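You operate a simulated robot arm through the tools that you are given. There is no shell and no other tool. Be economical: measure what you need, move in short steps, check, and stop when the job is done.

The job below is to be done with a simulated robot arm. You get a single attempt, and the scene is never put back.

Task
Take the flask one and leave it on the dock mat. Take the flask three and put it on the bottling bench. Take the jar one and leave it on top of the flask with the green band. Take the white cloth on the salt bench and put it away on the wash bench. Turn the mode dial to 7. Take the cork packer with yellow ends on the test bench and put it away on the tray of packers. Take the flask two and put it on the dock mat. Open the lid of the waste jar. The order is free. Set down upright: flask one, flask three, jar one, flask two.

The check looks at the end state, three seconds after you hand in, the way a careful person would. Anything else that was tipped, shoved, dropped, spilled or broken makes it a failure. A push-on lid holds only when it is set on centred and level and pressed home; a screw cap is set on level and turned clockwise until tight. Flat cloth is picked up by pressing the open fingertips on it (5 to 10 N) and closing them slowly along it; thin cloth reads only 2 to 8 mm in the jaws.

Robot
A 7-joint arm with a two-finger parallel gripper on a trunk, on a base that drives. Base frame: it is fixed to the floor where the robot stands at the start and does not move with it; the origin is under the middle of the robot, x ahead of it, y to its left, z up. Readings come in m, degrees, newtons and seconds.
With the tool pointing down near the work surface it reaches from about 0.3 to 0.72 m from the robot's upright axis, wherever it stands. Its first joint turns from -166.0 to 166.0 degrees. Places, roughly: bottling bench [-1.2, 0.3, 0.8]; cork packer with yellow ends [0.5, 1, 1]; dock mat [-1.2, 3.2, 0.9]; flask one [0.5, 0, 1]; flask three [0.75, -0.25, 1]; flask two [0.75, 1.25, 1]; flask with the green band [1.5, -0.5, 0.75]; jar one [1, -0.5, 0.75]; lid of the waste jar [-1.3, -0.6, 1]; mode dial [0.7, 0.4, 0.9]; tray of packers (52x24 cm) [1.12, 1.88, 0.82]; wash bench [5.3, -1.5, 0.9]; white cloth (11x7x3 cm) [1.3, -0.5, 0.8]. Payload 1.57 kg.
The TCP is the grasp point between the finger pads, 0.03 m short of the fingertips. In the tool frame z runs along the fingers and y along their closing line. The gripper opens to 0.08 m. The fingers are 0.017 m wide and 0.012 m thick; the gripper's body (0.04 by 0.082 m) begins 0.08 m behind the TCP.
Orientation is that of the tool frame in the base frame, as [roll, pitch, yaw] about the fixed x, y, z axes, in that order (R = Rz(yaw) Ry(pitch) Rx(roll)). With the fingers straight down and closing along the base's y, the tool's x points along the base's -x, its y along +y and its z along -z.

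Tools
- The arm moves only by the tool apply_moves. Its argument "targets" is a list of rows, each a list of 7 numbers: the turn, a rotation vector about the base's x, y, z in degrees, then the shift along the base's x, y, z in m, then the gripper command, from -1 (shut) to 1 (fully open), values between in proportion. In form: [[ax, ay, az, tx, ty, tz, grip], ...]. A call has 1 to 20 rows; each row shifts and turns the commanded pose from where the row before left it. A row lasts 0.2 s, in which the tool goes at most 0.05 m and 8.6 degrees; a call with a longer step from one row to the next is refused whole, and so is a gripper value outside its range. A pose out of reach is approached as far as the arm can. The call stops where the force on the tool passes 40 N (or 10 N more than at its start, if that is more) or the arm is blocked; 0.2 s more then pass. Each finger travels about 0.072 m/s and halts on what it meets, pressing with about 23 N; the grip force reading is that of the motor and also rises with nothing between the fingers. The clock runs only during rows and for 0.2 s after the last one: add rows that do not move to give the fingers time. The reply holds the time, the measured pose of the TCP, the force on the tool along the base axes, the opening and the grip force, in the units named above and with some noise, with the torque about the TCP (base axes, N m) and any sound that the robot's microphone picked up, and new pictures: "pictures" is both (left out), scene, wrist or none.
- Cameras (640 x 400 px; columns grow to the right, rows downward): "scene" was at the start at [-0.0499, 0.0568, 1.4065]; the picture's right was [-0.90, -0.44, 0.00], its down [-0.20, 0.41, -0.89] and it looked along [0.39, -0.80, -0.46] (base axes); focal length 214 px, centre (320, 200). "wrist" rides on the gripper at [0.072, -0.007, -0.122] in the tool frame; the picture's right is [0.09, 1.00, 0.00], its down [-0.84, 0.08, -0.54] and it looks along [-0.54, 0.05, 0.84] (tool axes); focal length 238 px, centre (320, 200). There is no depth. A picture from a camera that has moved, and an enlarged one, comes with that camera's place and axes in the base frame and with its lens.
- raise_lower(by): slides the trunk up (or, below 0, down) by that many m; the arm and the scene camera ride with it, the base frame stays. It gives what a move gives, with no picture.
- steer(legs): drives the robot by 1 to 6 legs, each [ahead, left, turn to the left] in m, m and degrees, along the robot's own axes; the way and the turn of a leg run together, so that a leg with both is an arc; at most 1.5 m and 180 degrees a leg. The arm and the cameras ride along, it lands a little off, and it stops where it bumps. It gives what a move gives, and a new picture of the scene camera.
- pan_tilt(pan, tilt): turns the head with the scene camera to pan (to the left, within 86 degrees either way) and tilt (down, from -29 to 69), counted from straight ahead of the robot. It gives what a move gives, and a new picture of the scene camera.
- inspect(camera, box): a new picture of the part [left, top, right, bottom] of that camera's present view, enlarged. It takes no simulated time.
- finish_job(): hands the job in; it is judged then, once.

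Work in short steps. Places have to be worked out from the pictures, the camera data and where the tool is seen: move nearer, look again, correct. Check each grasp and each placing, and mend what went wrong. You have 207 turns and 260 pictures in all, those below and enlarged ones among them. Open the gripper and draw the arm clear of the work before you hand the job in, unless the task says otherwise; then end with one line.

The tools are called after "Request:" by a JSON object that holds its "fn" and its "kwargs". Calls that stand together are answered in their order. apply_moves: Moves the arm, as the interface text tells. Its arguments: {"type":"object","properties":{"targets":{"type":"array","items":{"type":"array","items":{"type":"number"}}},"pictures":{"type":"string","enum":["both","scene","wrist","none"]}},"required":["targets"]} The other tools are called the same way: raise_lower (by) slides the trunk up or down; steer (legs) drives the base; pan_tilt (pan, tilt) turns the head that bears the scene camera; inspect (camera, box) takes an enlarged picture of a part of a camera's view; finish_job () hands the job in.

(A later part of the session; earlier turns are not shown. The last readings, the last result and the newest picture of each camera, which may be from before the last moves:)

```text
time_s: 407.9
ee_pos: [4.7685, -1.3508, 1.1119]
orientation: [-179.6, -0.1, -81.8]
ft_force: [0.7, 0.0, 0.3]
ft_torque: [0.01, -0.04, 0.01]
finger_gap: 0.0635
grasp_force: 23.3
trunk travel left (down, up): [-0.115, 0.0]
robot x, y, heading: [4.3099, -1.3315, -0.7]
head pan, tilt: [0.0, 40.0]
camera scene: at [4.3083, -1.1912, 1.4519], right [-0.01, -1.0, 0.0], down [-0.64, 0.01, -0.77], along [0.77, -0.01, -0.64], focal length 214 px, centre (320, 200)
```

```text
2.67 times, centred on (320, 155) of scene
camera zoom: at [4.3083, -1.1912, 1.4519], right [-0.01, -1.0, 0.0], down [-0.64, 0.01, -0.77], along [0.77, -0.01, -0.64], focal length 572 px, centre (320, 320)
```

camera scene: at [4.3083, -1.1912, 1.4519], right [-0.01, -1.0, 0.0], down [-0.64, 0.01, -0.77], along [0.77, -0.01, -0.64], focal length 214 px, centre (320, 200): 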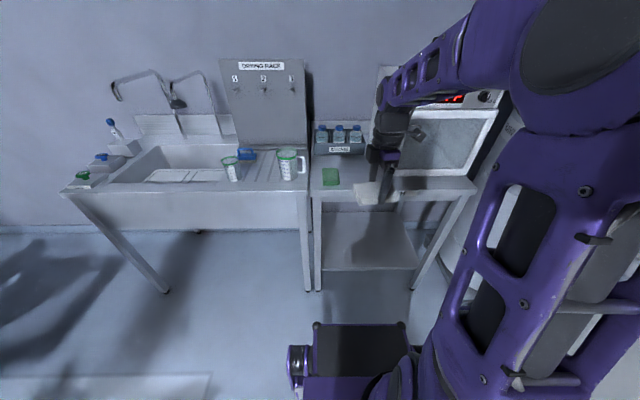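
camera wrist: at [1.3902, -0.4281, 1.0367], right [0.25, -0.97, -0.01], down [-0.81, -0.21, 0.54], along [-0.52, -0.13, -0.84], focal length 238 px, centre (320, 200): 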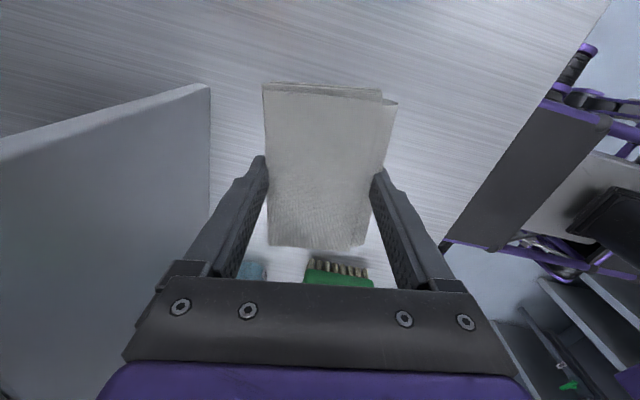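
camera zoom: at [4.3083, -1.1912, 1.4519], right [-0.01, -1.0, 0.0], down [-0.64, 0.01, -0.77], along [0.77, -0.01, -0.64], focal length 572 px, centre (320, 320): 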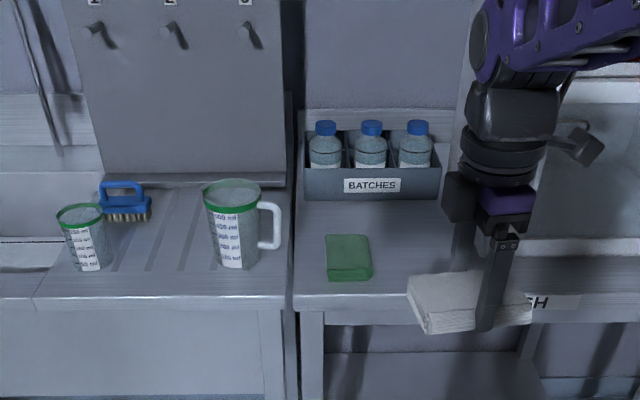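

There is room between the green cloth and the dryer, around (5.22, -1.405). I drive 0.29 m closer and bring the cloth over it.

Request:
{"fn": "steer", "kwargs": {"legs": [[0.29, -0.03, 0.7]]}}

Request:
{"fn": "apply_moves", "kwargs": {"targets": [[0, 0, 0, 0.03, -0.008, -0.01, 0.1], [0, 0, 0, 0.03, -0.008, -0.02, 0.1], [0, 0, 0, 0.03, -0.008, -0.02, 0.1], [0, 0, 0, 0.03, 0, -0.02, 0.1], [0, 0, 0, 0.03, 0, -0.02, 0.1], [0, 0, 0, 0, 0, 0, 0.1]], "pictures": "both"}}

Request:
{"fn": "inspect", "kwargs": {"camera": "scene", "box": [300, 120, 480, 240]}}

```text
time_s: 409.9
ee_pos: [5.0591, -1.3777, 1.1118]
orientation: [-179.6, 0.0, -80.9]
ft_force: [-0.2, 0.1, -0.8]
ft_torque: [0.0, 0.01, 0.03]
finger_gap: 0.0639
grasp_force: 22.8
trunk travel left (down, up): [-0.115, 0.0]
robot x, y, heading: [4.5989, -1.3622, -0.3]
head pan, tilt: [0.0, 40.0]
camera scene: at [4.5972, -1.224, 1.4519], right [0.0, -1.0, 0.0], down [-0.64, 0.0, -0.77], along [0.77, 0.0, -0.64], focal length 214 px, centre (320, 200)
```

scene: 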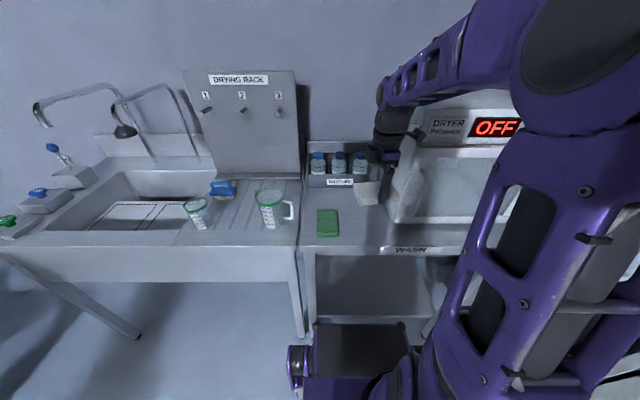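

```text
time_s: 410.7
ee_pos: [5.1394, -1.381, 1.0711]
orientation: [-179.4, 0.3, -79.6]
ft_force: [3.6, 11.6, -3.0]
ft_torque: [-1.31, 0.63, 0.61]
finger_gap: 0.0639
grasp_force: 22.9
trunk travel left (down, up): [-0.115, 0.0]
robot x, y, heading: [4.6025, -1.3584, -0.2]
head pan, tilt: [0.0, 40.0]
stopped in row 3: the force on the tool passed its limit at 95 N (the readings are from after the stop); the commanded pose is now the measured one
camera scene: at [4.5969, -1.2216, 1.4514], right [0.0, -1.0, 0.0], down [-0.64, 0.0, -0.77], along [0.77, 0.0, -0.64], focal length 214 px, centre (320, 200)
camera wrist: at [5.1588, -1.4502, 1.1925], right [-0.96, -0.27, -0.01], down [-0.23, 0.81, 0.54], along [-0.14, 0.53, -0.84], focal length 238 px, centre (320, 200)
```

scene: 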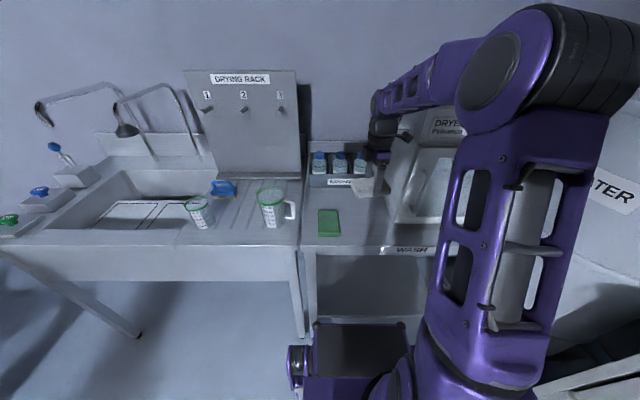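
wrist: 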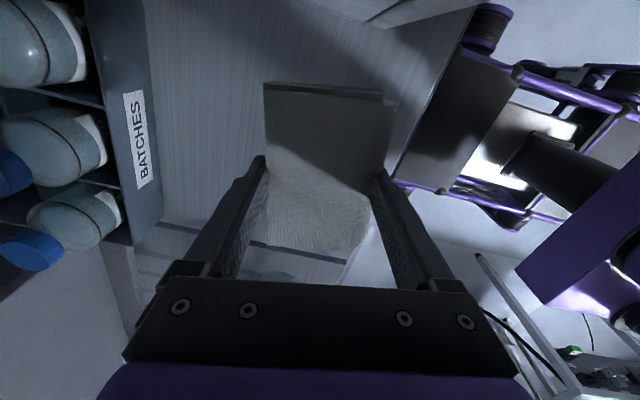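

```text
3.33 times, centred on (390, 180) of scene
camera zoom: at [4.5969, -1.2216, 1.4514], right [0.0, -1.0, 0.0], down [-0.64, 0.0, -0.77], along [0.77, 0.0, -0.64], focal length 715 px, centre (87, 267)
```

zoom: 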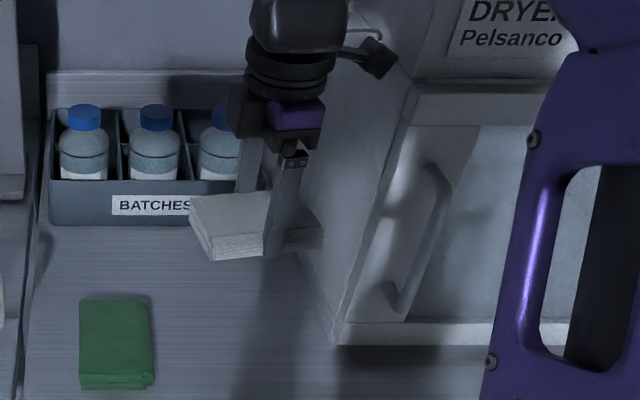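

The camera side of the gripper touched the dryer's left face. I move away to +y at once, then choose a spot farther from it, around (5.30, -1.35), behind the green cloth.

Request:
{"fn": "apply_moves", "kwargs": {"targets": [[0, 0, 0, 0, 0.015, 0, 0.1], [0, 0, 0, -0.03, 0.02, 0.02, 0.1], [0, 0, 0, -0.03, 0, 0.02, 0.1], [0, 0, 0, 0, 0, 0, 0.1]], "pictures": "scene"}}

Request:
{"fn": "inspect", "kwargs": {"camera": "scene", "box": [300, 80, 500, 260]}}

```text
time_s: 411.7
ee_pos: [5.0789, -1.3517, 1.1142]
orientation: [-179.4, 0.2, -80.0]
ft_force: [0.2, 0.8, -1.2]
ft_torque: [0.01, -0.02, -0.02]
finger_gap: 0.0637
grasp_force: 22.9
trunk travel left (down, up): [-0.115, 0.0]
robot x, y, heading: [4.6041, -1.3632, 0.1]
head pan, tilt: [0.0, 40.0]
camera scene: at [4.5961, -1.2233, 1.4519], right [0.0, -1.0, 0.0], down [-0.64, 0.0, -0.77], along [0.77, 0.0, -0.64], focal length 214 px, centre (320, 200)
```

scene: 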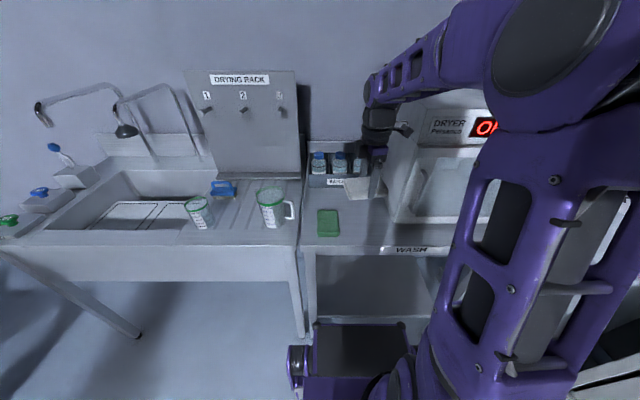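

```text
2.22 times, centred on (400, 170) of scene
camera zoom: at [4.5961, -1.2233, 1.4519], right [0.0, -1.0, 0.0], down [-0.64, 0.0, -0.77], along [0.77, 0.0, -0.64], focal length 477 px, centre (142, 267)
```

zoom: 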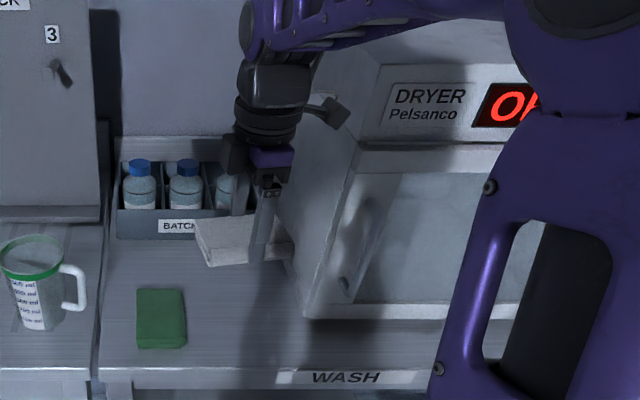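

The dryer looks unmoved. I drive 0.08 m ahead and lower the cloth toward (5.30, -1.35).

Request:
{"fn": "steer", "kwargs": {"legs": [[0.08, 0, 0]]}}

Request:
{"fn": "apply_moves", "kwargs": {"targets": [[0, 0, 0, 0.025, 0.002, -0.02, 0.1], [0, 0, 0, 0.03, 0, -0.03, 0.1], [0, 0, 0, 0.03, 0, -0.03, 0.1], [0, 0, 0, 0.03, 0, -0.03, 0.1], [0, 0, 0, 0.025, 0, -0.025, 0.1], [0, 0, 0, 0, 0, 0, 0.1]], "pictures": "both"}}

Request:
{"fn": "inspect", "kwargs": {"camera": "scene", "box": [300, 120, 480, 260]}}

```text
time_s: 412.7
ee_pos: [5.1559, -1.3505, 1.1133]
orientation: [-179.4, 0.2, -80.1]
ft_force: [0.4, -0.1, 0.1]
ft_torque: [0.0, -0.03, -0.01]
finger_gap: 0.0636
grasp_force: 23.6
trunk travel left (down, up): [-0.115, 0.0]
robot x, y, heading: [4.6778, -1.3653, -0.2]
head pan, tilt: [0.0, 40.0]
camera scene: at [4.674, -1.2232, 1.4519], right [0.0, -1.0, 0.0], down [-0.64, 0.0, -0.77], along [0.77, 0.0, -0.64], focal length 214 px, centre (320, 200)
```

scene: 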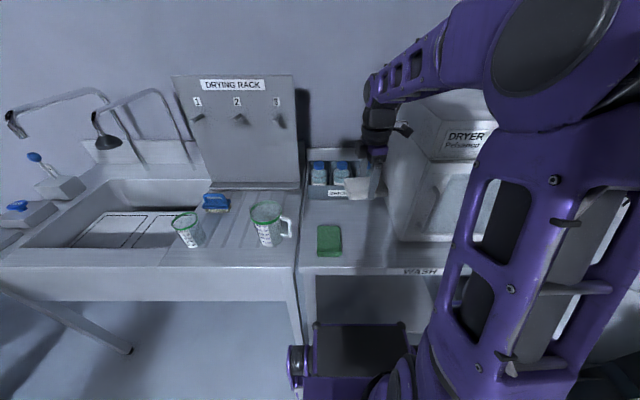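

```text
time_s: 414.1
ee_pos: [5.2969, -1.3485, 0.9759]
orientation: [-179.4, 0.2, -80.2]
ft_force: [-1.3, 0.5, -0.2]
ft_torque: [0.04, 0.05, 0.05]
finger_gap: 0.0638
grasp_force: 22.9
trunk travel left (down, up): [-0.115, 0.0]
robot x, y, heading: [4.6774, -1.3609, -0.2]
head pan, tilt: [0.0, 40.0]
camera scene: at [4.674, -1.2232, 1.4519], right [0.0, -1.0, 0.0], down [-0.64, 0.0, -0.77], along [0.77, 0.0, -0.64], focal length 214 px, centre (320, 200)
camera wrist: at [5.3153, -1.4177, 1.0979], right [-0.96, -0.26, -0.01], down [-0.23, 0.81, 0.54], along [-0.13, 0.53, -0.84], focal length 238 px, centre (320, 200)
```

scene: 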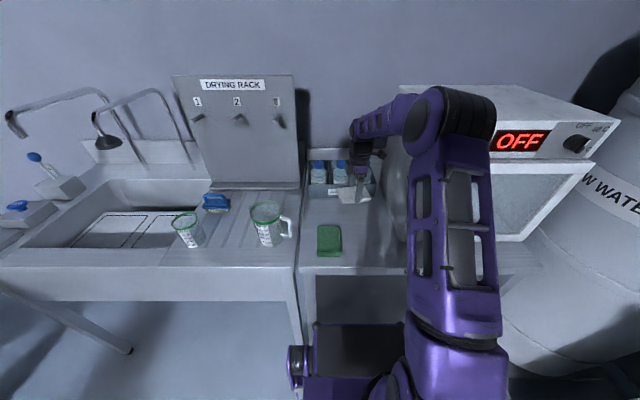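
wrist: 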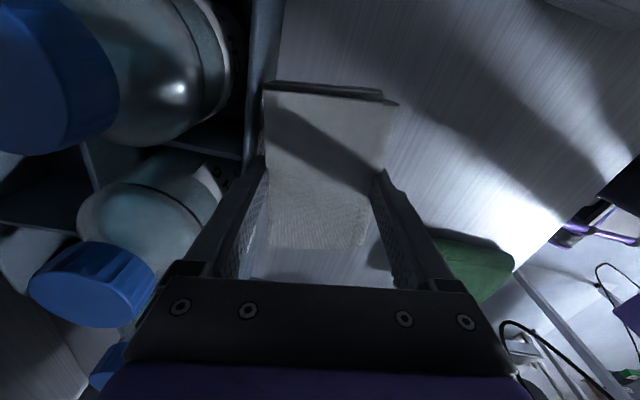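

```text
2.86 times, centred on (390, 190) of scene
camera zoom: at [4.674, -1.2232, 1.4519], right [0.0, -1.0, 0.0], down [-0.64, 0.0, -0.77], along [0.77, 0.0, -0.64], focal length 613 px, centre (120, 229)
```

zoom: 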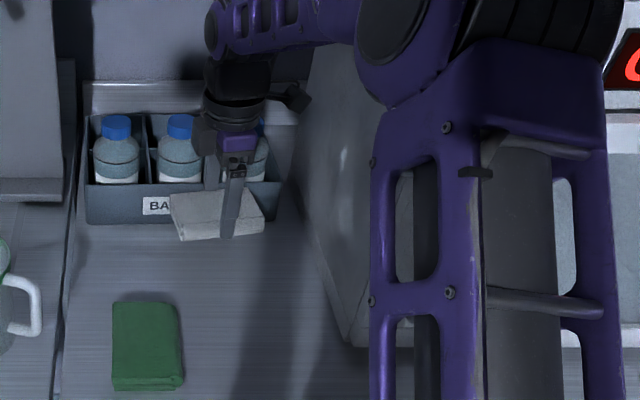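

Clear on all sides. I lower gently until contact.

Request:
{"fn": "apply_moves", "kwargs": {"targets": [[0, 0, 0, 0, 0, -0.02, 0.1], [0, 0, 0, 0, 0, -0.012, 0.1], [0, 0, 0, 0, 0, -0.006, 0.1], [0, 0, 0, 0, 0, -0.006, 0.1], [0, 0, 0, 0, 0, -0.006, 0.1], [0, 0, 0, 0, 0, 0, 0.1]], "pictures": "none"}}

```text
time_s: 414.7
ee_pos: [5.2993, -1.3479, 0.962]
orientation: [-178.3, 0.0, -80.2]
ft_force: [-3.4, -0.4, 17.4]
ft_torque: [0.07, -0.37, -0.11]
finger_gap: 0.0635
grasp_force: 22.5
trunk travel left (down, up): [-0.115, 0.0]
robot x, y, heading: [4.6814, -1.361, 0.3]
head pan, tilt: [0.0, 40.0]
stopped in row 2: the force on the tool passed its limit at 50 N (the readings are from after the stop); the commanded pose is now the measured one
```

Contact came early (cloth bottom ≈0.92). I check what it touched.

Request:
{"fn": "inspect", "kwargs": {"camera": "scene", "box": [300, 140, 420, 260]}}

Request:
{"fn": "inspect", "kwargs": {"camera": "wrist", "box": [160, 40, 520, 300]}}

```text
3.33 times, centred on (360, 200) of scene
camera zoom: at [4.672, -1.2233, 1.452], right [0.0, -1.0, 0.0], down [-0.64, 0.0, -0.77], along [0.77, 0.0, -0.64], focal length 715 px, centre (187, 200)
```

zoom: 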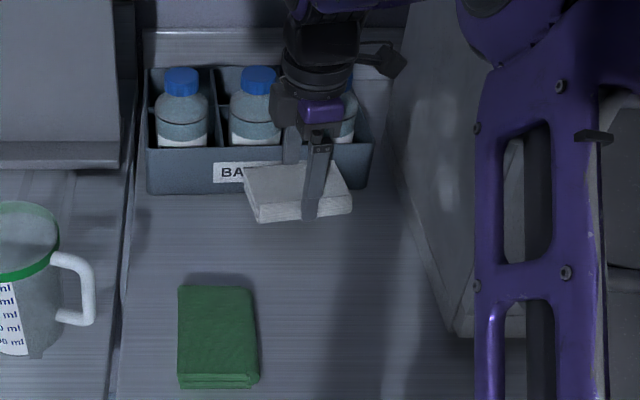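

```text
1.54 times, centred on (340, 170) of wrist
camera zoom: at [5.3166, -1.4182, 1.0829], right [-0.96, -0.26, -0.03], down [-0.24, 0.81, 0.54], along [-0.12, 0.53, -0.84], focal length 367 px, centre (289, 246)
```

zoom: 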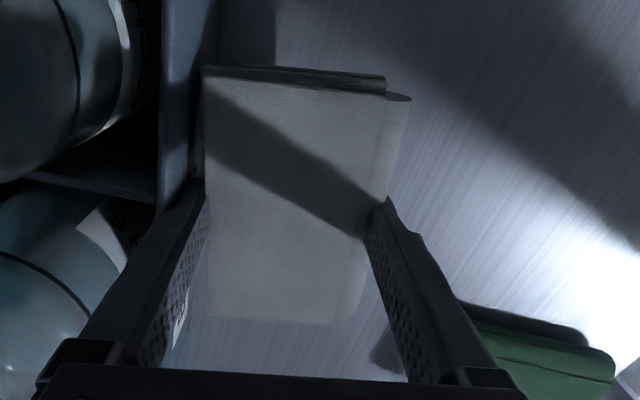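

The far finger may be catching on the bottle rack's front wall. I rise slightly, shift 20 mm toward me (still clear of the green cloth), and lower again.

Request:
{"fn": "apply_moves", "kwargs": {"targets": [[0, 0, 0, 0, 0, 0.012, 0.1], [0, 0, 0, -0.01, -0.006, 0, 0.1], [0, 0, 0, -0.01, -0.006, 0, 0.1], [0, 0, 0, 0, 0, -0.008, 0.1], [0, 0, 0, 0, 0, -0.005, 0.1], [0, 0, 0, 0, 0, 0, 0.1]], "pictures": "none"}}

```text
time_s: 416.1
ee_pos: [5.279, -1.3605, 0.9563]
orientation: [-178.7, 0.0, -80.0]
ft_force: [-0.6, -1.3, -0.1]
ft_torque: [-0.01, 0.0, 0.02]
finger_gap: 0.064
grasp_force: 23.1
trunk travel left (down, up): [-0.115, 0.0]
robot x, y, heading: [4.6791, -1.363, 0.1]
head pan, tilt: [0.0, 40.0]
```

No contact here, so it was the rack. I continue down.

Request:
{"fn": "apply_moves", "kwargs": {"targets": [[0, 0, 0, 0, 0, -0.005, 0.1], [0, 0, 0, 0, 0, -0.005, 0.1], [0, 0, 0, 0, 0, -0.005, 0.1], [0, 0, 0, 0, 0, -0.005, 0.1], [0, 0, 0, 0, 0, 0, 0.1]], "pictures": "none"}}

Request:
{"fn": "inspect", "kwargs": {"camera": "scene", "box": [300, 140, 420, 260]}}

```text
time_s: 417.3
ee_pos: [5.2811, -1.3598, 0.9358]
orientation: [-178.7, 0.0, -80.1]
ft_force: [0.7, -0.5, -0.2]
ft_torque: [-0.06, 0.0, 0.0]
finger_gap: 0.0641
grasp_force: 23.1
trunk travel left (down, up): [-0.115, 0.0]
robot x, y, heading: [4.6818, -1.3666, 0.2]
head pan, tilt: [0.0, 40.0]
```

```text
3.33 times, centred on (360, 200) of scene
camera zoom: at [4.6739, -1.2232, 1.4519], right [0.0, -1.0, 0.0], down [-0.64, 0.0, -0.77], along [0.77, 0.0, -0.64], focal length 715 px, centre (187, 200)
```

zoom: 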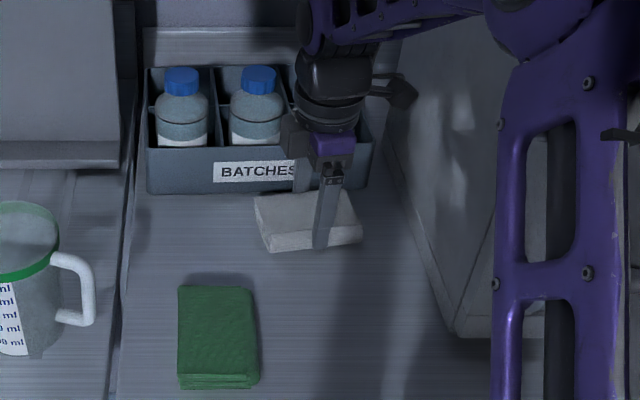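

Request:
{"fn": "apply_moves", "kwargs": {"targets": [[0, 0, 0, 0, 0, -0.005, 0.1], [0, 0, 0, 0, 0, -0.004, 0.1], [0, 0, 0, 0, 0, -0.004, 0.1], [0, 0, 0, 0, 0, -0.004, 0.1], [0, 0, 0, 0, 0, 0, 0.1]], "pictures": "none"}}

```text
time_s: 418.1
ee_pos: [5.28, -1.3603, 0.9319]
orientation: [-178.2, -0.1, -79.9]
ft_force: [-9.4, -1.0, 18.2]
ft_torque: [-0.08, 0.97, -0.06]
finger_gap: 0.0644
grasp_force: 22.9
trunk travel left (down, up): [-0.115, 0.0]
robot x, y, heading: [4.6765, -1.364, 0.1]
head pan, tilt: [0.0, 40.0]
stopped in row 3: the force on the tool passed its limit at 44 N (the readings are from after the stop); the commanded pose is now the measured one
```

Now it rests on the bench. I open and rise straight up.

Request:
{"fn": "apply_moves", "kwargs": {"targets": [[0, 0, 0, 0, 0, 0.003, 0.4], [0, 0, 0, 0, 0, 0, 0.7], [0, 0, 0, 0, 0, 0, 0.9], [0, 0, 0, 0, 0, 0.02, 0.9], [0, 0, 0, 0, 0, 0.04, 0.9], [0, 0, 0, -0.01, 0, 0.045, 0.9], [0, 0, 0, -0.03, 0.005, 0.035, 0.9], [0, 0, 0, -0.035, 0.005, 0.02, 0.9], [0, 0, 0, -0.04, 0.005, 0.01, 0.9], [0, 0, 0, -0.04, 0, 0, 0.9]], "pictures": "none"}}

Request:
{"fn": "inspect", "kwargs": {"camera": "scene", "box": [280, 100, 480, 270]}}

```text
time_s: 420.3
ee_pos: [5.1274, -1.3462, 1.1]
orientation: [-178.3, 0.0, -80.0]
ft_force: [-0.8, 0.3, -0.3]
ft_torque: [0.02, 0.03, 0.04]
finger_gap: 0.0759
grasp_force: 0.1
trunk travel left (down, up): [-0.115, 0.0]
robot x, y, heading: [4.6817, -1.3655, 0.3]
head pan, tilt: [0.0, 40.0]
```

```text
2.35 times, centred on (380, 185) of scene
camera zoom: at [4.6738, -1.2232, 1.4519], right [0.0, -1.0, 0.0], down [-0.64, 0.0, -0.77], along [0.77, 0.0, -0.64], focal length 505 px, centre (179, 235)
```

zoom: 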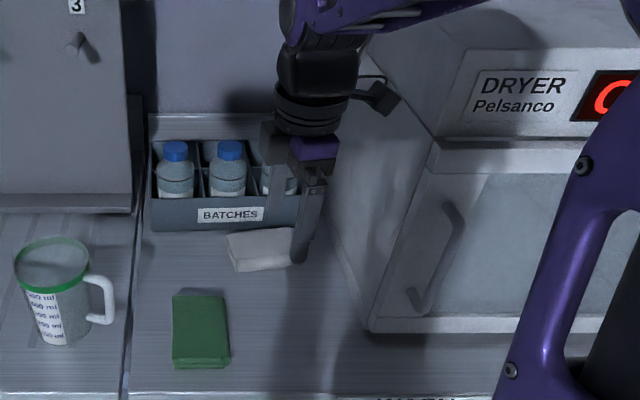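

The cloth lies on the wash bench. I drive backward to the salt bench, checking for drift.

Request:
{"fn": "steer", "kwargs": {"legs": [[-1.5, 0, 0], [-1.5, 0, 0], [-0.35, 0, 0], [0, 0, 90]]}}

Request:
{"fn": "apply_moves", "kwargs": {"targets": [[0, 0, -8.3, 0, 0, 0.005, 0.9], [0, 0, -8.3, 0, 0, 0.005, 0.9], [0, 0, -8.3, 0, 0, 0.005, 0.9], [0, 0, -8.3, 0, 0, 0.005, 0.9], [0, 0, -8.3, 0, 0, 0.005, 0.9], [0, 0, -8.3, 0, 0, 0.005, 0.9], [0, 0, -8.3, 0, 0, 0.005, 0.9], [0, 0, -8.3, 0, 0, 0.005, 0.9], [0, 0, -8.3, 0, 0, 0.005, 0.9], [0, 0, -8.3, 0, 0, 0.005, 0.9], [0, 0, -8.3, 0, 0, 0.005, 0.9], [0, 0, -7, 0, 0, 0.005, 0.9]], "pictures": "none"}}

```text
time_s: 440.5
ee_pos: [1.3018, -1.0654, 1.1001]
orientation: [-178.2, 0.0, 10.8]
ft_force: [0.2, -0.6, 0.0]
ft_torque: [0.0, 0.02, 0.03]
finger_gap: 0.0761
grasp_force: 0.0
trunk travel left (down, up): [-0.115, 0.0]
robot x, y, heading: [1.325, -1.5138, 90.9]
head pan, tilt: [0.0, 40.0]
camera scene: at [1.1856, -1.5224, 1.4519], right [1.0, 0.02, 0.0], down [0.01, -0.64, -0.77], along [-0.01, 0.77, -0.64], focal length 214 px, centre (320, 200)
```

scene: 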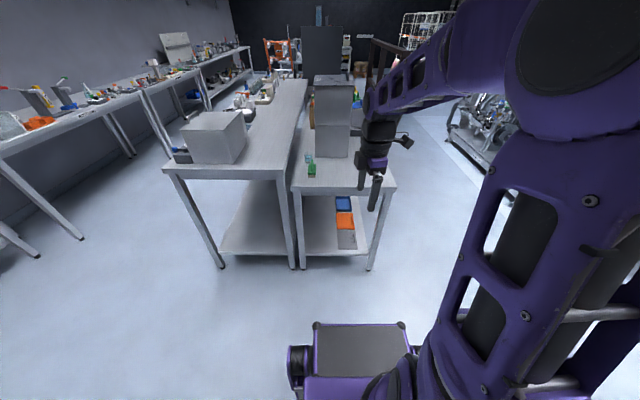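

```text
time_s: 443.1
ee_pos: [1.3012, -1.0666, 1.1604]
orientation: [-178.3, -0.1, -87.5]
ft_force: [0.2, -0.2, -0.3]
ft_torque: [0.01, -0.01, 0.01]
finger_gap: 0.0759
grasp_force: 0.0
trunk travel left (down, up): [-0.115, 0.0]
robot x, y, heading: [1.3233, -1.5173, 91.0]
head pan, tilt: [0.0, 40.0]
```

I drive up to the salt bench and fix the small tool roll.

Request:
{"fn": "steer", "kwargs": {"legs": [[0.44, 0.06, -0.9]]}}

Request:
{"fn": "apply_moves", "kwargs": {"targets": [[0, 1.7, -2, -0.03, 0.01, 0, 0.9], [0, 0, 0, -0.04, 0.01, 0, 0.9], [0, 0, 0, -0.04, 0.01, 0, 0.9]], "pictures": "wrist"}}

Request:
{"fn": "inspect", "kwargs": {"camera": "scene", "box": [280, 160, 440, 260]}}

```text
time_s: 445.8
ee_pos: [1.2407, -0.6285, 1.1605]
orientation: [-178.5, 0.0, -88.2]
ft_force: [1.5, 0.5, 0.0]
ft_torque: [0.02, -0.03, 0.03]
finger_gap: 0.076
grasp_force: 0.1
trunk travel left (down, up): [-0.115, 0.0]
robot x, y, heading: [1.2638, -1.0791, 90.4]
head pan, tilt: [0.0, 40.0]
camera scene: at [1.12, -1.0831, 1.4519], right [1.0, 0.01, 0.0], down [0.0, -0.64, -0.77], along [0.0, 0.77, -0.64], focal length 214 px, centre (320, 200)
```

scene: 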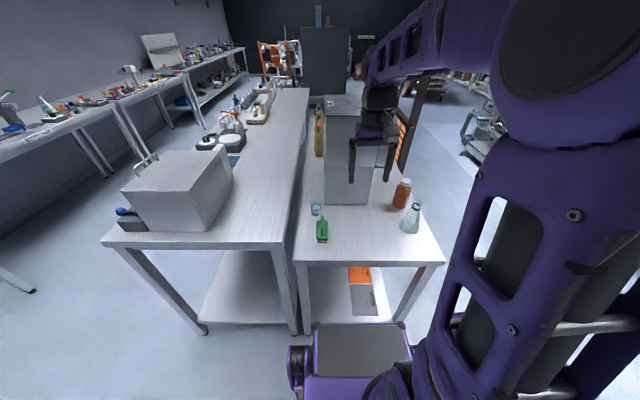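

```text
time_s: 446.6
ee_pos: [1.13, -0.5962, 1.1598]
orientation: [180.0, 0.0, -90.1]
ft_force: [-0.4, -0.3, 0.9]
ft_torque: [0.01, -0.01, 0.0]
finger_gap: 0.0761
grasp_force: 0.0
trunk travel left (down, up): [-0.115, 0.0]
robot x, y, heading: [1.2611, -1.0752, 90.4]
head pan, tilt: [0.0, 40.0]
camera wrist: at [1.1381, -0.6673, 1.2809], right [-1.0, -0.09, 0.0], down [-0.08, 0.84, 0.54], along [-0.05, 0.54, -0.84], focal length 238 px, centre (320, 200)
```

wrist: 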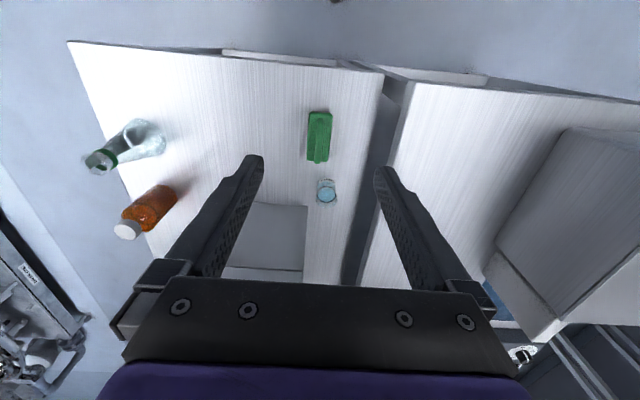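

```text
4.00 times, centred on (360, 210) of scene
camera zoom: at [1.12, -1.0831, 1.4519], right [1.0, 0.01, 0.0], down [0.0, -0.64, -0.77], along [0.0, 0.77, -0.64], focal length 858 px, centre (160, 160)
```

zoom: 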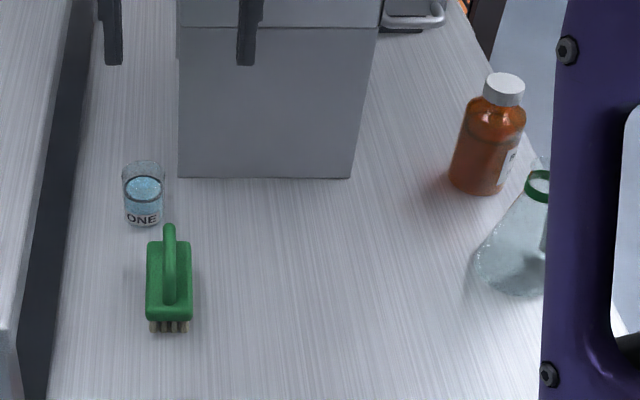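

Jar one: about (1.103, -0.40), dia ≈46 mm, rim z≈0.87. I come above it and look closer.

Request:
{"fn": "apply_moves", "kwargs": {"targets": [[0, 0, 0, -0.007, 0.03, -0.02, 0.9], [0, 0, 0, -0.007, 0.03, -0.03, 0.9], [0, 0, 0, -0.007, 0.03, -0.035, 0.9], [0, 0, 0, -0.006, 0.03, -0.035, 0.9], [0, 0, 0, 0, 0.03, -0.035, 0.9], [0, 0, 0, 0, 0.01, -0.02, 0.9], [0, 0, 0, 0, 0, 0, 0.9]], "pictures": "wrist"}}

Request:
{"fn": "inspect", "kwargs": {"camera": "wrist", "box": [240, 60, 440, 200]}}

```text
time_s: 448.2
ee_pos: [1.1035, -0.4375, 0.9848]
orientation: [180.0, 0.0, -90.1]
ft_force: [-0.9, -0.2, -0.5]
ft_torque: [0.0, 0.01, -0.01]
finger_gap: 0.0759
grasp_force: 0.1
trunk travel left (down, up): [-0.115, 0.0]
robot x, y, heading: [1.2565, -1.0745, 90.4]
head pan, tilt: [0.0, 40.0]
camera wrist: at [1.1123, -0.5086, 1.1057], right [-1.0, -0.09, 0.0], down [-0.08, 0.84, 0.54], along [-0.05, 0.54, -0.84], focal length 238 px, centre (320, 200)
```

wrist: 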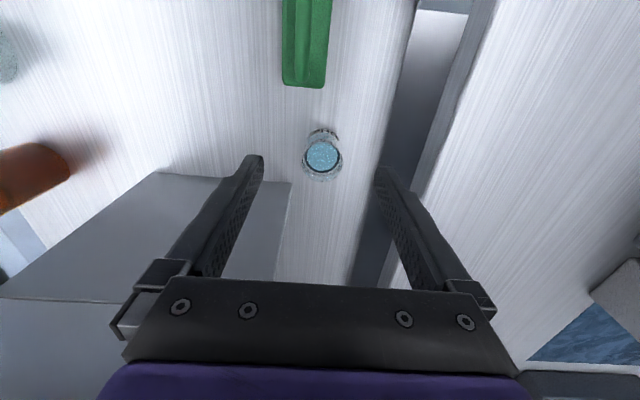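

```text
2.86 times, centred on (340, 130) of wrist
camera zoom: at [1.1123, -0.5086, 1.1057], right [-1.0, -0.09, 0.0], down [-0.08, 0.84, 0.54], along [-0.05, 0.54, -0.84], focal length 681 px, centre (263, 400)
```

zoom: 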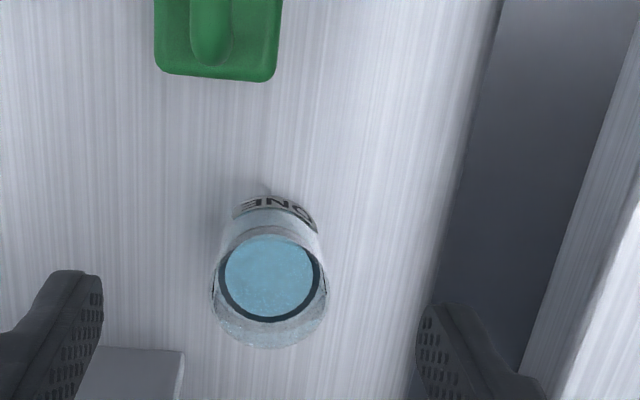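

Jar one is at (1.1005, -0.404), dia 44 mm. I descend to grip its upper half (opening 60 mm).

Request:
{"fn": "apply_moves", "kwargs": {"targets": [[0, 0, 0, -0.001, 0.017, -0.03, 0.5], [0, 0, 0, -0.001, 0.016, -0.03, 0.5], [0, 0, 0, -0.001, 0, -0.03, 0.5], [0, 0, 0, 0, 0, -0.025, 0.5], [0, 0, 0, 0, 0, -0.015, 0.5], [0, 0, 0, 0, 0, 0, 0.5]], "pictures": "wrist"}}

```text
time_s: 449.6
ee_pos: [1.0994, -0.4024, 0.8563]
orientation: [-180.0, 0.1, -90.1]
ft_force: [-0.5, 0.8, 0.1]
ft_torque: [0.03, 0.01, 0.01]
finger_gap: 0.0599
grasp_force: 0.1
trunk travel left (down, up): [-0.115, 0.0]
robot x, y, heading: [1.2549, -1.0803, 90.5]
head pan, tilt: [0.0, 40.0]
camera wrist: at [1.1073, -0.4731, 0.9784], right [-1.0, -0.09, 0.0], down [-0.08, 0.84, 0.54], along [-0.05, 0.54, -0.84], focal length 238 px, centre (320, 200)
```

wrist: 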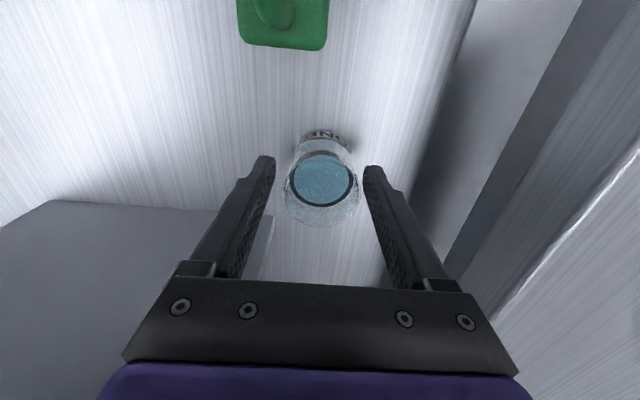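

Request:
{"fn": "apply_moves", "kwargs": {"targets": [[0, 0, 0, 0, -0.001, 0, 0.4], [0, 0, 0, 0, 0, 0, 0.25], [0, 0, 0, 0, 0, 0, 0.1], [0, 0, 0, 0, 0, 0, 0], [0, 0, 0, 0, 0, 0, -0.1], [0, 0, 0, 0, 0, 0, -0.1]], "pictures": "wrist"}}

```text
time_s: 451.0
ee_pos: [1.0986, -0.4038, 0.857]
orientation: [-179.9, -0.1, -90.0]
ft_force: [-0.1, 0.3, 0.0]
ft_torque: [-0.01, -0.01, -0.01]
finger_gap: 0.0464
grasp_force: 23.0
trunk travel left (down, up): [-0.115, 0.0]
robot x, y, heading: [1.2639, -1.0771, 90.0]
head pan, tilt: [0.0, 40.0]
camera wrist: at [1.1079, -0.4748, 0.9782], right [-1.0, -0.09, 0.0], down [-0.08, 0.84, 0.54], along [-0.05, 0.54, -0.84], focal length 238 px, centre (320, 200)
```

wrist: 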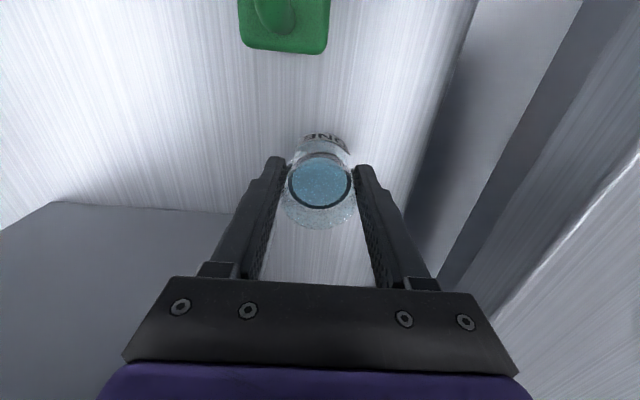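

Gripped (46 mm). I lift slowly and draw back.

Request:
{"fn": "apply_moves", "kwargs": {"targets": [[0, 0, 0, 0, 0, 0.012, -0.1], [0, 0, 0, 0, 0, 0.025, -0.1], [0, 0, 0, 0, 0, 0.035, -0.1], [0, 0, 0, 0, 0, 0.035, -0.1], [0, 0, 0, 0, -0.015, 0.035, -0.1], [0, 0, 0, 0.01, -0.03, 0.03, -0.1], [0, 0, 0, 0.01, -0.03, 0.03, -0.1], [0, 0, 0, 0.02, -0.035, 0.02, -0.1], [0, 0, 0, 0.03, -0.03, 0, -0.1], [0, 0, 0, 0, 0, 0, -0.1]], "pictures": "both"}}

Request:
{"fn": "inspect", "kwargs": {"camera": "scene", "box": [340, 130, 460, 250]}}

```text
time_s: 453.2
ee_pos: [1.1706, -0.5467, 1.0764]
orientation: [179.9, 0.0, -90.1]
ft_force: [0.3, -0.6, -0.8]
ft_torque: [0.0, 0.01, -0.01]
finger_gap: 0.0466
grasp_force: 23.2
trunk travel left (down, up): [-0.115, 0.0]
robot x, y, heading: [1.2601, -1.076, 90.3]
head pan, tilt: [0.0, 40.0]
camera scene: at [1.1201, -1.0832, 1.4519], right [1.0, 0.01, 0.0], down [0.0, -0.64, -0.77], along [0.0, 0.77, -0.64], focal length 214 px, centre (320, 200)
camera wrist: at [1.1776, -0.6178, 1.1985], right [-1.0, -0.09, 0.0], down [-0.08, 0.84, 0.54], along [-0.05, 0.54, -0.84], focal length 238 px, centre (320, 200)
```

scene: 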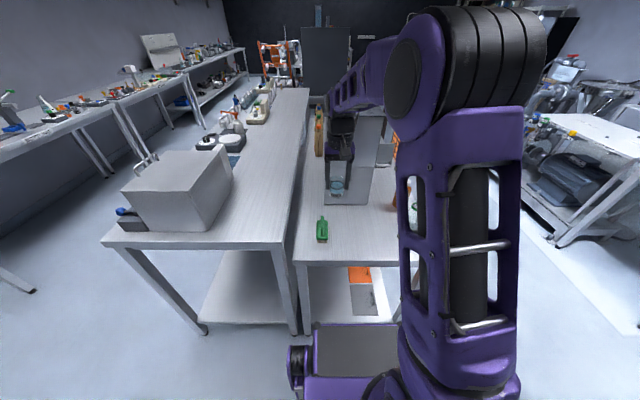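
wrist: 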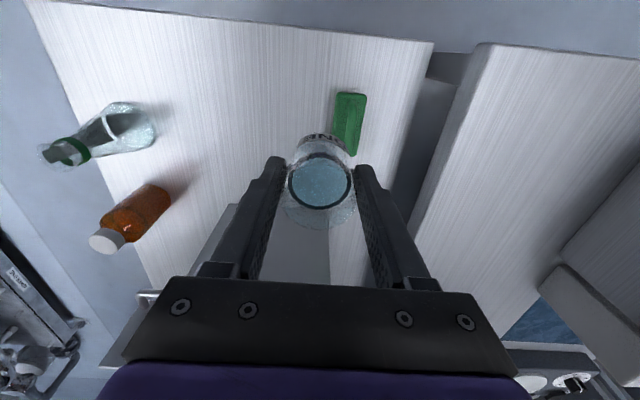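

```text
3.33 times, centred on (400, 190) of scene
camera zoom: at [1.1201, -1.0832, 1.4519], right [1.0, 0.01, 0.0], down [0.0, -0.64, -0.77], along [0.0, 0.77, -0.64], focal length 715 px, centre (53, 233)
```

zoom: 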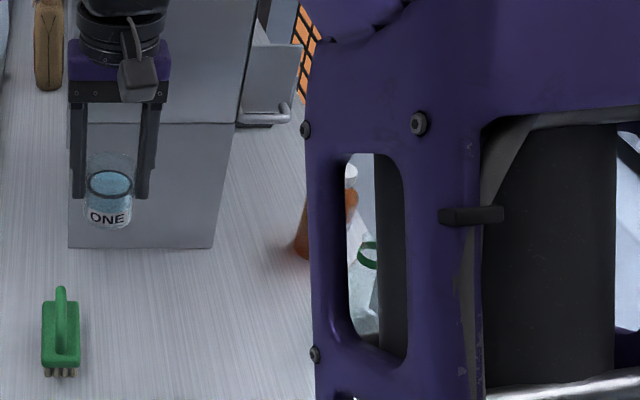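

From two views the green-band flask's rim is at about (1.472, -0.488, 0.944). I bring the jar near it, offset to the side, to measure the rim more closely.

Request:
{"fn": "apply_moves", "kwargs": {"targets": [[0, 0, 0, 0.045, 0, 0.005, -0.1], [0, 0, 0, 0.045, 0, 0.005, -0.1], [0, 0, 0, 0.045, 0, 0.005, -0.1], [0, 0, 0, 0.045, 0, 0.005, -0.1], [0, 0, 0, 0.03, 0, 0, -0.1], [0, 0, 0, 0, 0, 0, -0.1]], "pictures": "wrist"}}

Request:
{"fn": "inspect", "kwargs": {"camera": "wrist", "box": [180, 80, 380, 240]}}

Request:
{"fn": "inspect", "kwargs": {"camera": "scene", "box": [340, 130, 480, 250]}}

```text
time_s: 454.6
ee_pos: [1.3804, -0.547, 1.0979]
orientation: [-180.0, -0.1, -90.1]
ft_force: [0.1, 0.2, -0.6]
ft_torque: [0.02, -0.03, -0.02]
finger_gap: 0.0467
grasp_force: 22.6
trunk travel left (down, up): [-0.115, 0.0]
robot x, y, heading: [1.2601, -1.0753, 90.2]
head pan, tilt: [0.0, 40.0]
camera wrist: at [1.3886, -0.6185, 1.2207], right [-1.0, -0.09, 0.0], down [-0.08, 0.84, 0.54], along [-0.05, 0.54, -0.84], focal length 238 px, centre (320, 200)
```

wrist: 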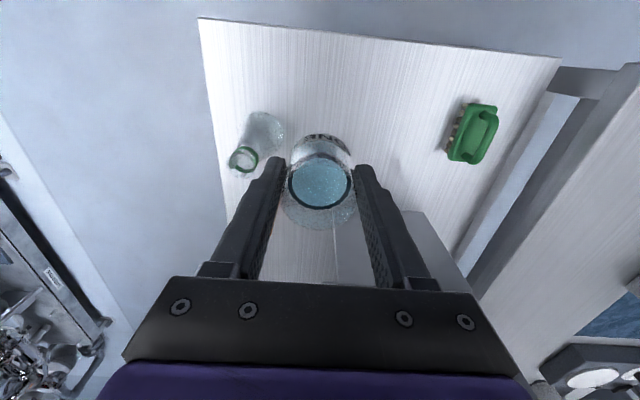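

```text
2.50 times, centred on (280, 160) of wrist
camera zoom: at [1.3886, -0.6185, 1.2207], right [-1.0, -0.09, 0.0], down [-0.08, 0.84, 0.54], along [-0.05, 0.54, -0.84], focal length 596 px, centre (420, 300)
```

zoom: 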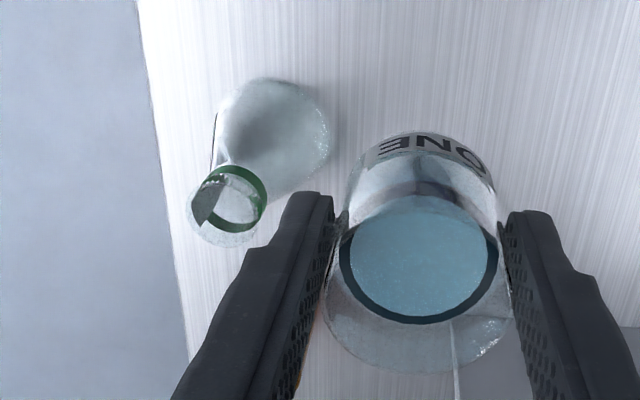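

```text
3.33 times, centred on (410, 190) of scene
camera zoom: at [1.1201, -1.083, 1.4519], right [1.0, 0.01, 0.0], down [0.0, -0.64, -0.77], along [0.0, 0.77, -0.64], focal length 715 px, centre (20, 233)
```

zoom: 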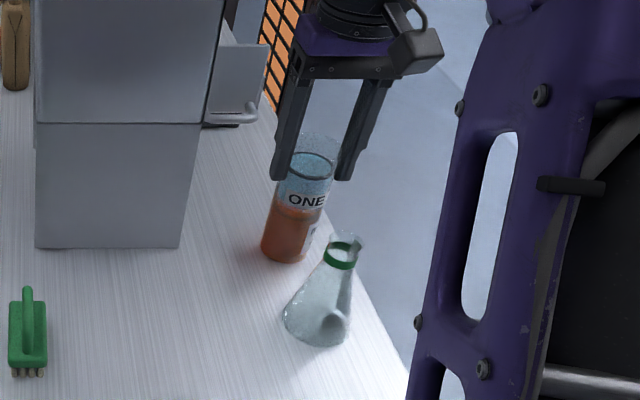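

The rim works out at (1.477, -0.484, 0.944). I move the jar over it at a safe height and check in the scene view.

Request:
{"fn": "apply_moves", "kwargs": {"targets": [[0, 0, 0, 0.025, 0.016, 0, -0.1], [0, 0, 0, 0.025, 0.016, 0, -0.1], [0, 0, 0, 0.025, 0.016, 0, -0.1], [0, 0, 0, 0.022, 0.015, 0, -0.1], [0, 0, 0, 0, 0, 0, -0.1]], "pictures": "wrist"}}

Request:
{"fn": "inspect", "kwargs": {"camera": "scene", "box": [360, 130, 480, 250]}}

Request:
{"fn": "inspect", "kwargs": {"camera": "wrist", "box": [220, 80, 420, 240]}}

```text
time_s: 455.8
ee_pos: [1.4787, -0.482, 1.0968]
orientation: [179.9, 0.1, -90.1]
ft_force: [-0.4, -0.3, -0.1]
ft_torque: [0.0, 0.01, 0.0]
finger_gap: 0.0464
grasp_force: 23.3
trunk travel left (down, up): [-0.115, 0.0]
robot x, y, heading: [1.2604, -1.0749, 90.5]
head pan, tilt: [0.0, 40.0]
camera wrist: at [1.4865, -0.5537, 1.2184], right [-1.0, -0.09, 0.0], down [-0.08, 0.84, 0.54], along [-0.05, 0.54, -0.84], focal length 238 px, centre (320, 200)
```

wrist: 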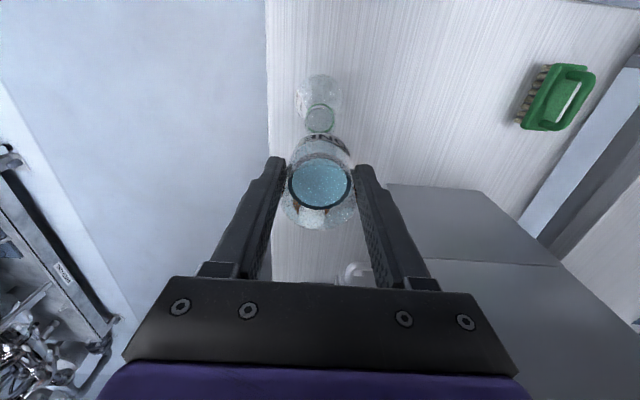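

```text
3.33 times, centred on (420, 190) of scene
camera zoom: at [1.1201, -1.083, 1.4519], right [1.0, 0.01, 0.0], down [0.0, -0.64, -0.77], along [0.0, 0.77, -0.64], focal length 715 px, centre (-13, 233)
```

zoom: 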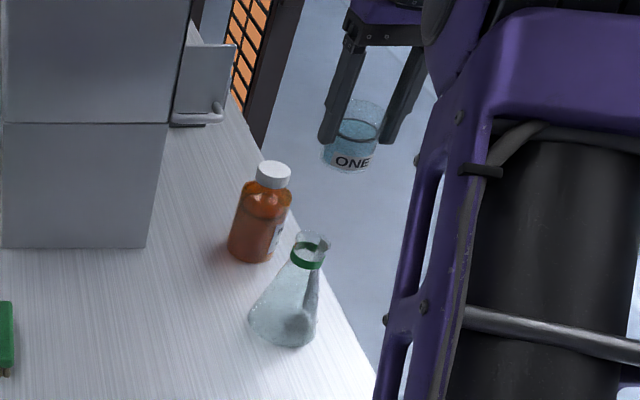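

```text
2.50 times, centred on (320, 160) of wrist
camera zoom: at [1.4865, -0.5537, 1.2184], right [-1.0, -0.09, 0.0], down [-0.08, 0.84, 0.54], along [-0.05, 0.54, -0.84], focal length 596 px, centre (320, 300)
```

zoom: 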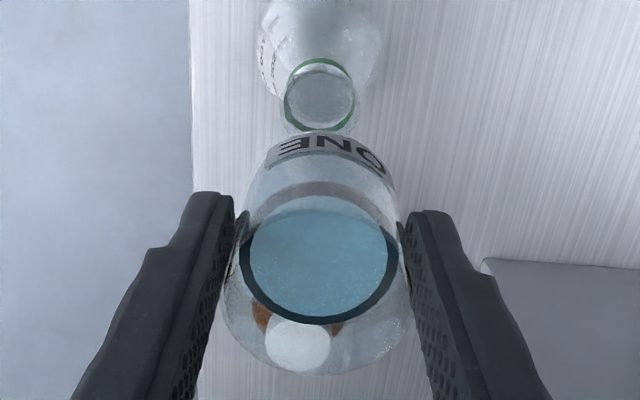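

Rim confirmed at (1.480, -0.484); the jar is centred on it to about 2 mm. I descend most of the way and check.

Request:
{"fn": "apply_moves", "kwargs": {"targets": [[0, 0, 0, 0.001, -0.002, -0.025, -0.1], [0, 0, 0, 0, 0, -0.025, -0.1], [0, 0, 0, 0, 0, -0.02, -0.1], [0, 0, 0, 0, 0, -0.008, -0.1], [0, 0, 0, 0, 0, 0, -0.1]], "pictures": "none"}}

Request:
{"fn": "inspect", "kwargs": {"camera": "scene", "box": [380, 150, 460, 240]}}

Request:
{"fn": "inspect", "kwargs": {"camera": "wrist", "box": [240, 80, 400, 240]}}

```text
time_s: 457.0
ee_pos: [1.476, -0.485, 1.0183]
orientation: [-179.9, 0.0, -90.1]
ft_force: [0.3, 0.7, -1.7]
ft_torque: [-0.03, -0.01, 0.02]
finger_gap: 0.0463
grasp_force: 23.0
trunk travel left (down, up): [-0.115, 0.0]
robot x, y, heading: [1.258, -1.0775, 90.5]
head pan, tilt: [0.0, 40.0]
```

```text
4.44 times, centred on (420, 195) of scene
camera zoom: at [1.12, -1.083, 1.4519], right [1.0, 0.01, 0.0], down [0.0, -0.64, -0.77], along [0.0, 0.77, -0.64], focal length 953 px, centre (-124, 222)
```

zoom: 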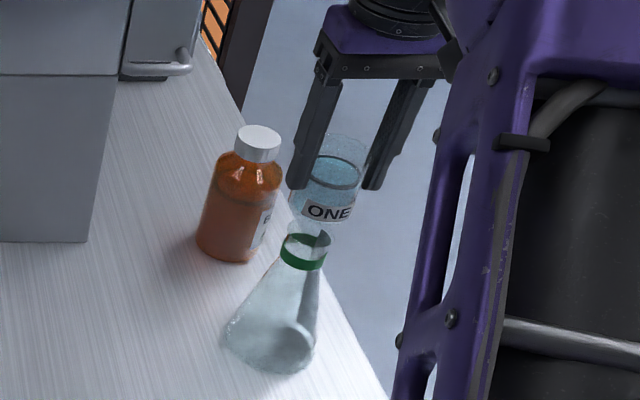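

```text
2.50 times, centred on (320, 160) of wrist
camera zoom: at [1.4843, -0.5561, 1.1397], right [-1.0, -0.09, 0.0], down [-0.08, 0.84, 0.54], along [-0.05, 0.54, -0.84], focal length 596 px, centre (320, 300)
```

zoom: 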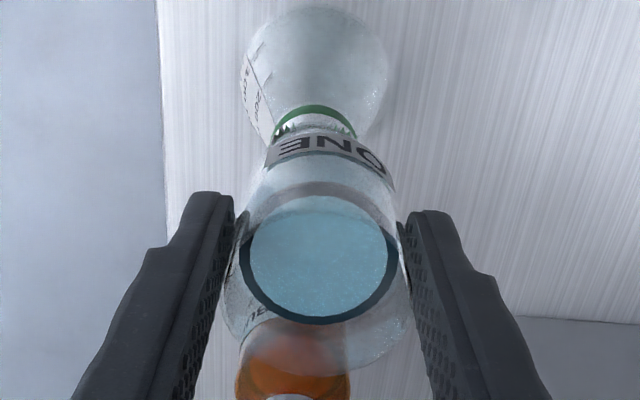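

Weighing both views, the jar is centred over the mouth to within about 4 mm. I lower in 3 mm steps until contact.

Request:
{"fn": "apply_moves", "kwargs": {"targets": [[0, 0, 0, 0.001, -0.002, -0.003, -0.1], [0, 0, 0, 0, 0, -0.003, -0.1], [0, 0, 0, 0, 0, -0.003, -0.1], [0, 0, 0, 0, 0, 0, -0.1]], "pictures": "none"}}

Request:
{"fn": "inspect", "kwargs": {"camera": "scene", "box": [380, 150, 460, 240]}}

```text
time_s: 458.0
ee_pos: [1.4787, -0.4867, 1.0089]
orientation: [-180.0, 0.0, -90.1]
ft_force: [0.2, 0.0, -1.0]
ft_torque: [0.0, -0.03, 0.01]
finger_gap: 0.0462
grasp_force: 23.7
trunk travel left (down, up): [-0.115, 0.0]
robot x, y, heading: [1.2608, -1.0725, 90.3]
head pan, tilt: [0.0, 40.0]
```

```text
4.44 times, centred on (420, 195) of scene
camera zoom: at [1.12, -1.083, 1.4519], right [1.0, 0.01, 0.0], down [0.0, -0.64, -0.77], along [0.0, 0.77, -0.64], focal length 953 px, centre (-124, 222)
```

zoom: 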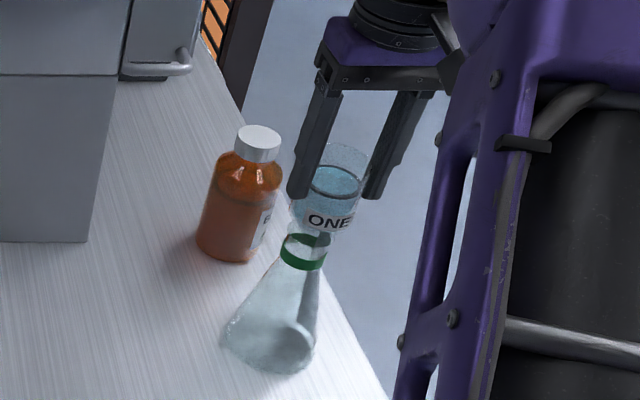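

Request:
{"fn": "inspect", "kwargs": {"camera": "scene", "box": [405, 170, 445, 210]}}

Request:
{"fn": "inspect", "kwargs": {"camera": "wrist", "box": [270, 100, 370, 200]}}

```text
10.00 times, centred on (425, 190) of scene
camera zoom: at [1.12, -1.083, 1.4519], right [1.0, 0.01, 0.0], down [0.0, -0.64, -0.77], along [0.0, 0.77, -0.64], focal length 2145 px, centre (-730, 300)
```

zoom: 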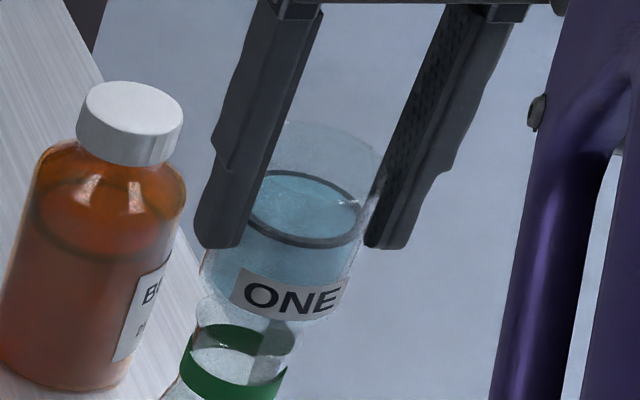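

```text
4.00 times, centred on (320, 150) of wrist
camera zoom: at [1.487, -0.557, 1.1309], right [-1.0, -0.09, 0.0], down [-0.08, 0.84, 0.54], along [-0.05, 0.54, -0.84], focal length 953 px, centre (320, 400)
```

zoom: 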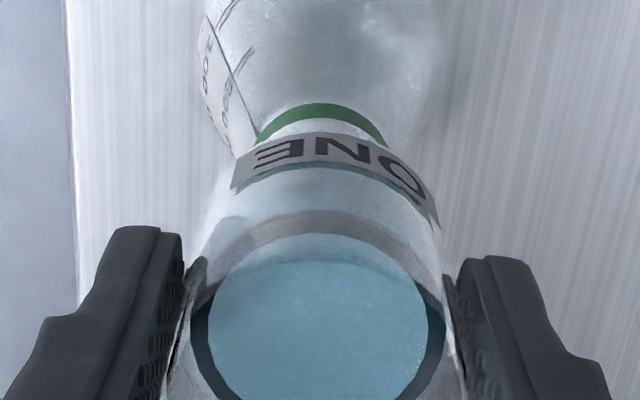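

Both views suggest a 3 mm shift toward -x. I apply it and keep lowering.

Request:
{"fn": "apply_moves", "kwargs": {"targets": [[0, 0, 0, -0.003, 0.001, 0, -0.1], [0, 0, 0, 0, 0, -0.003, -0.1], [0, 0, 0, 0, 0, -0.002, -0.1], [0, 0, 0, 0, 0, -0.002, -0.1], [0, 0, 0, 0, 0, 0, -0.1]], "pictures": "none"}}

```text
time_s: 459.2
ee_pos: [1.4756, -0.4853, 1.003]
orientation: [180.0, 0.1, -90.1]
ft_force: [0.1, -0.8, -1.2]
ft_torque: [0.0, -0.01, 0.02]
finger_gap: 0.0464
grasp_force: 23.0
trunk travel left (down, up): [-0.115, 0.0]
robot x, y, heading: [1.2613, -1.0772, 90.2]
head pan, tilt: [0.0, 40.0]
```

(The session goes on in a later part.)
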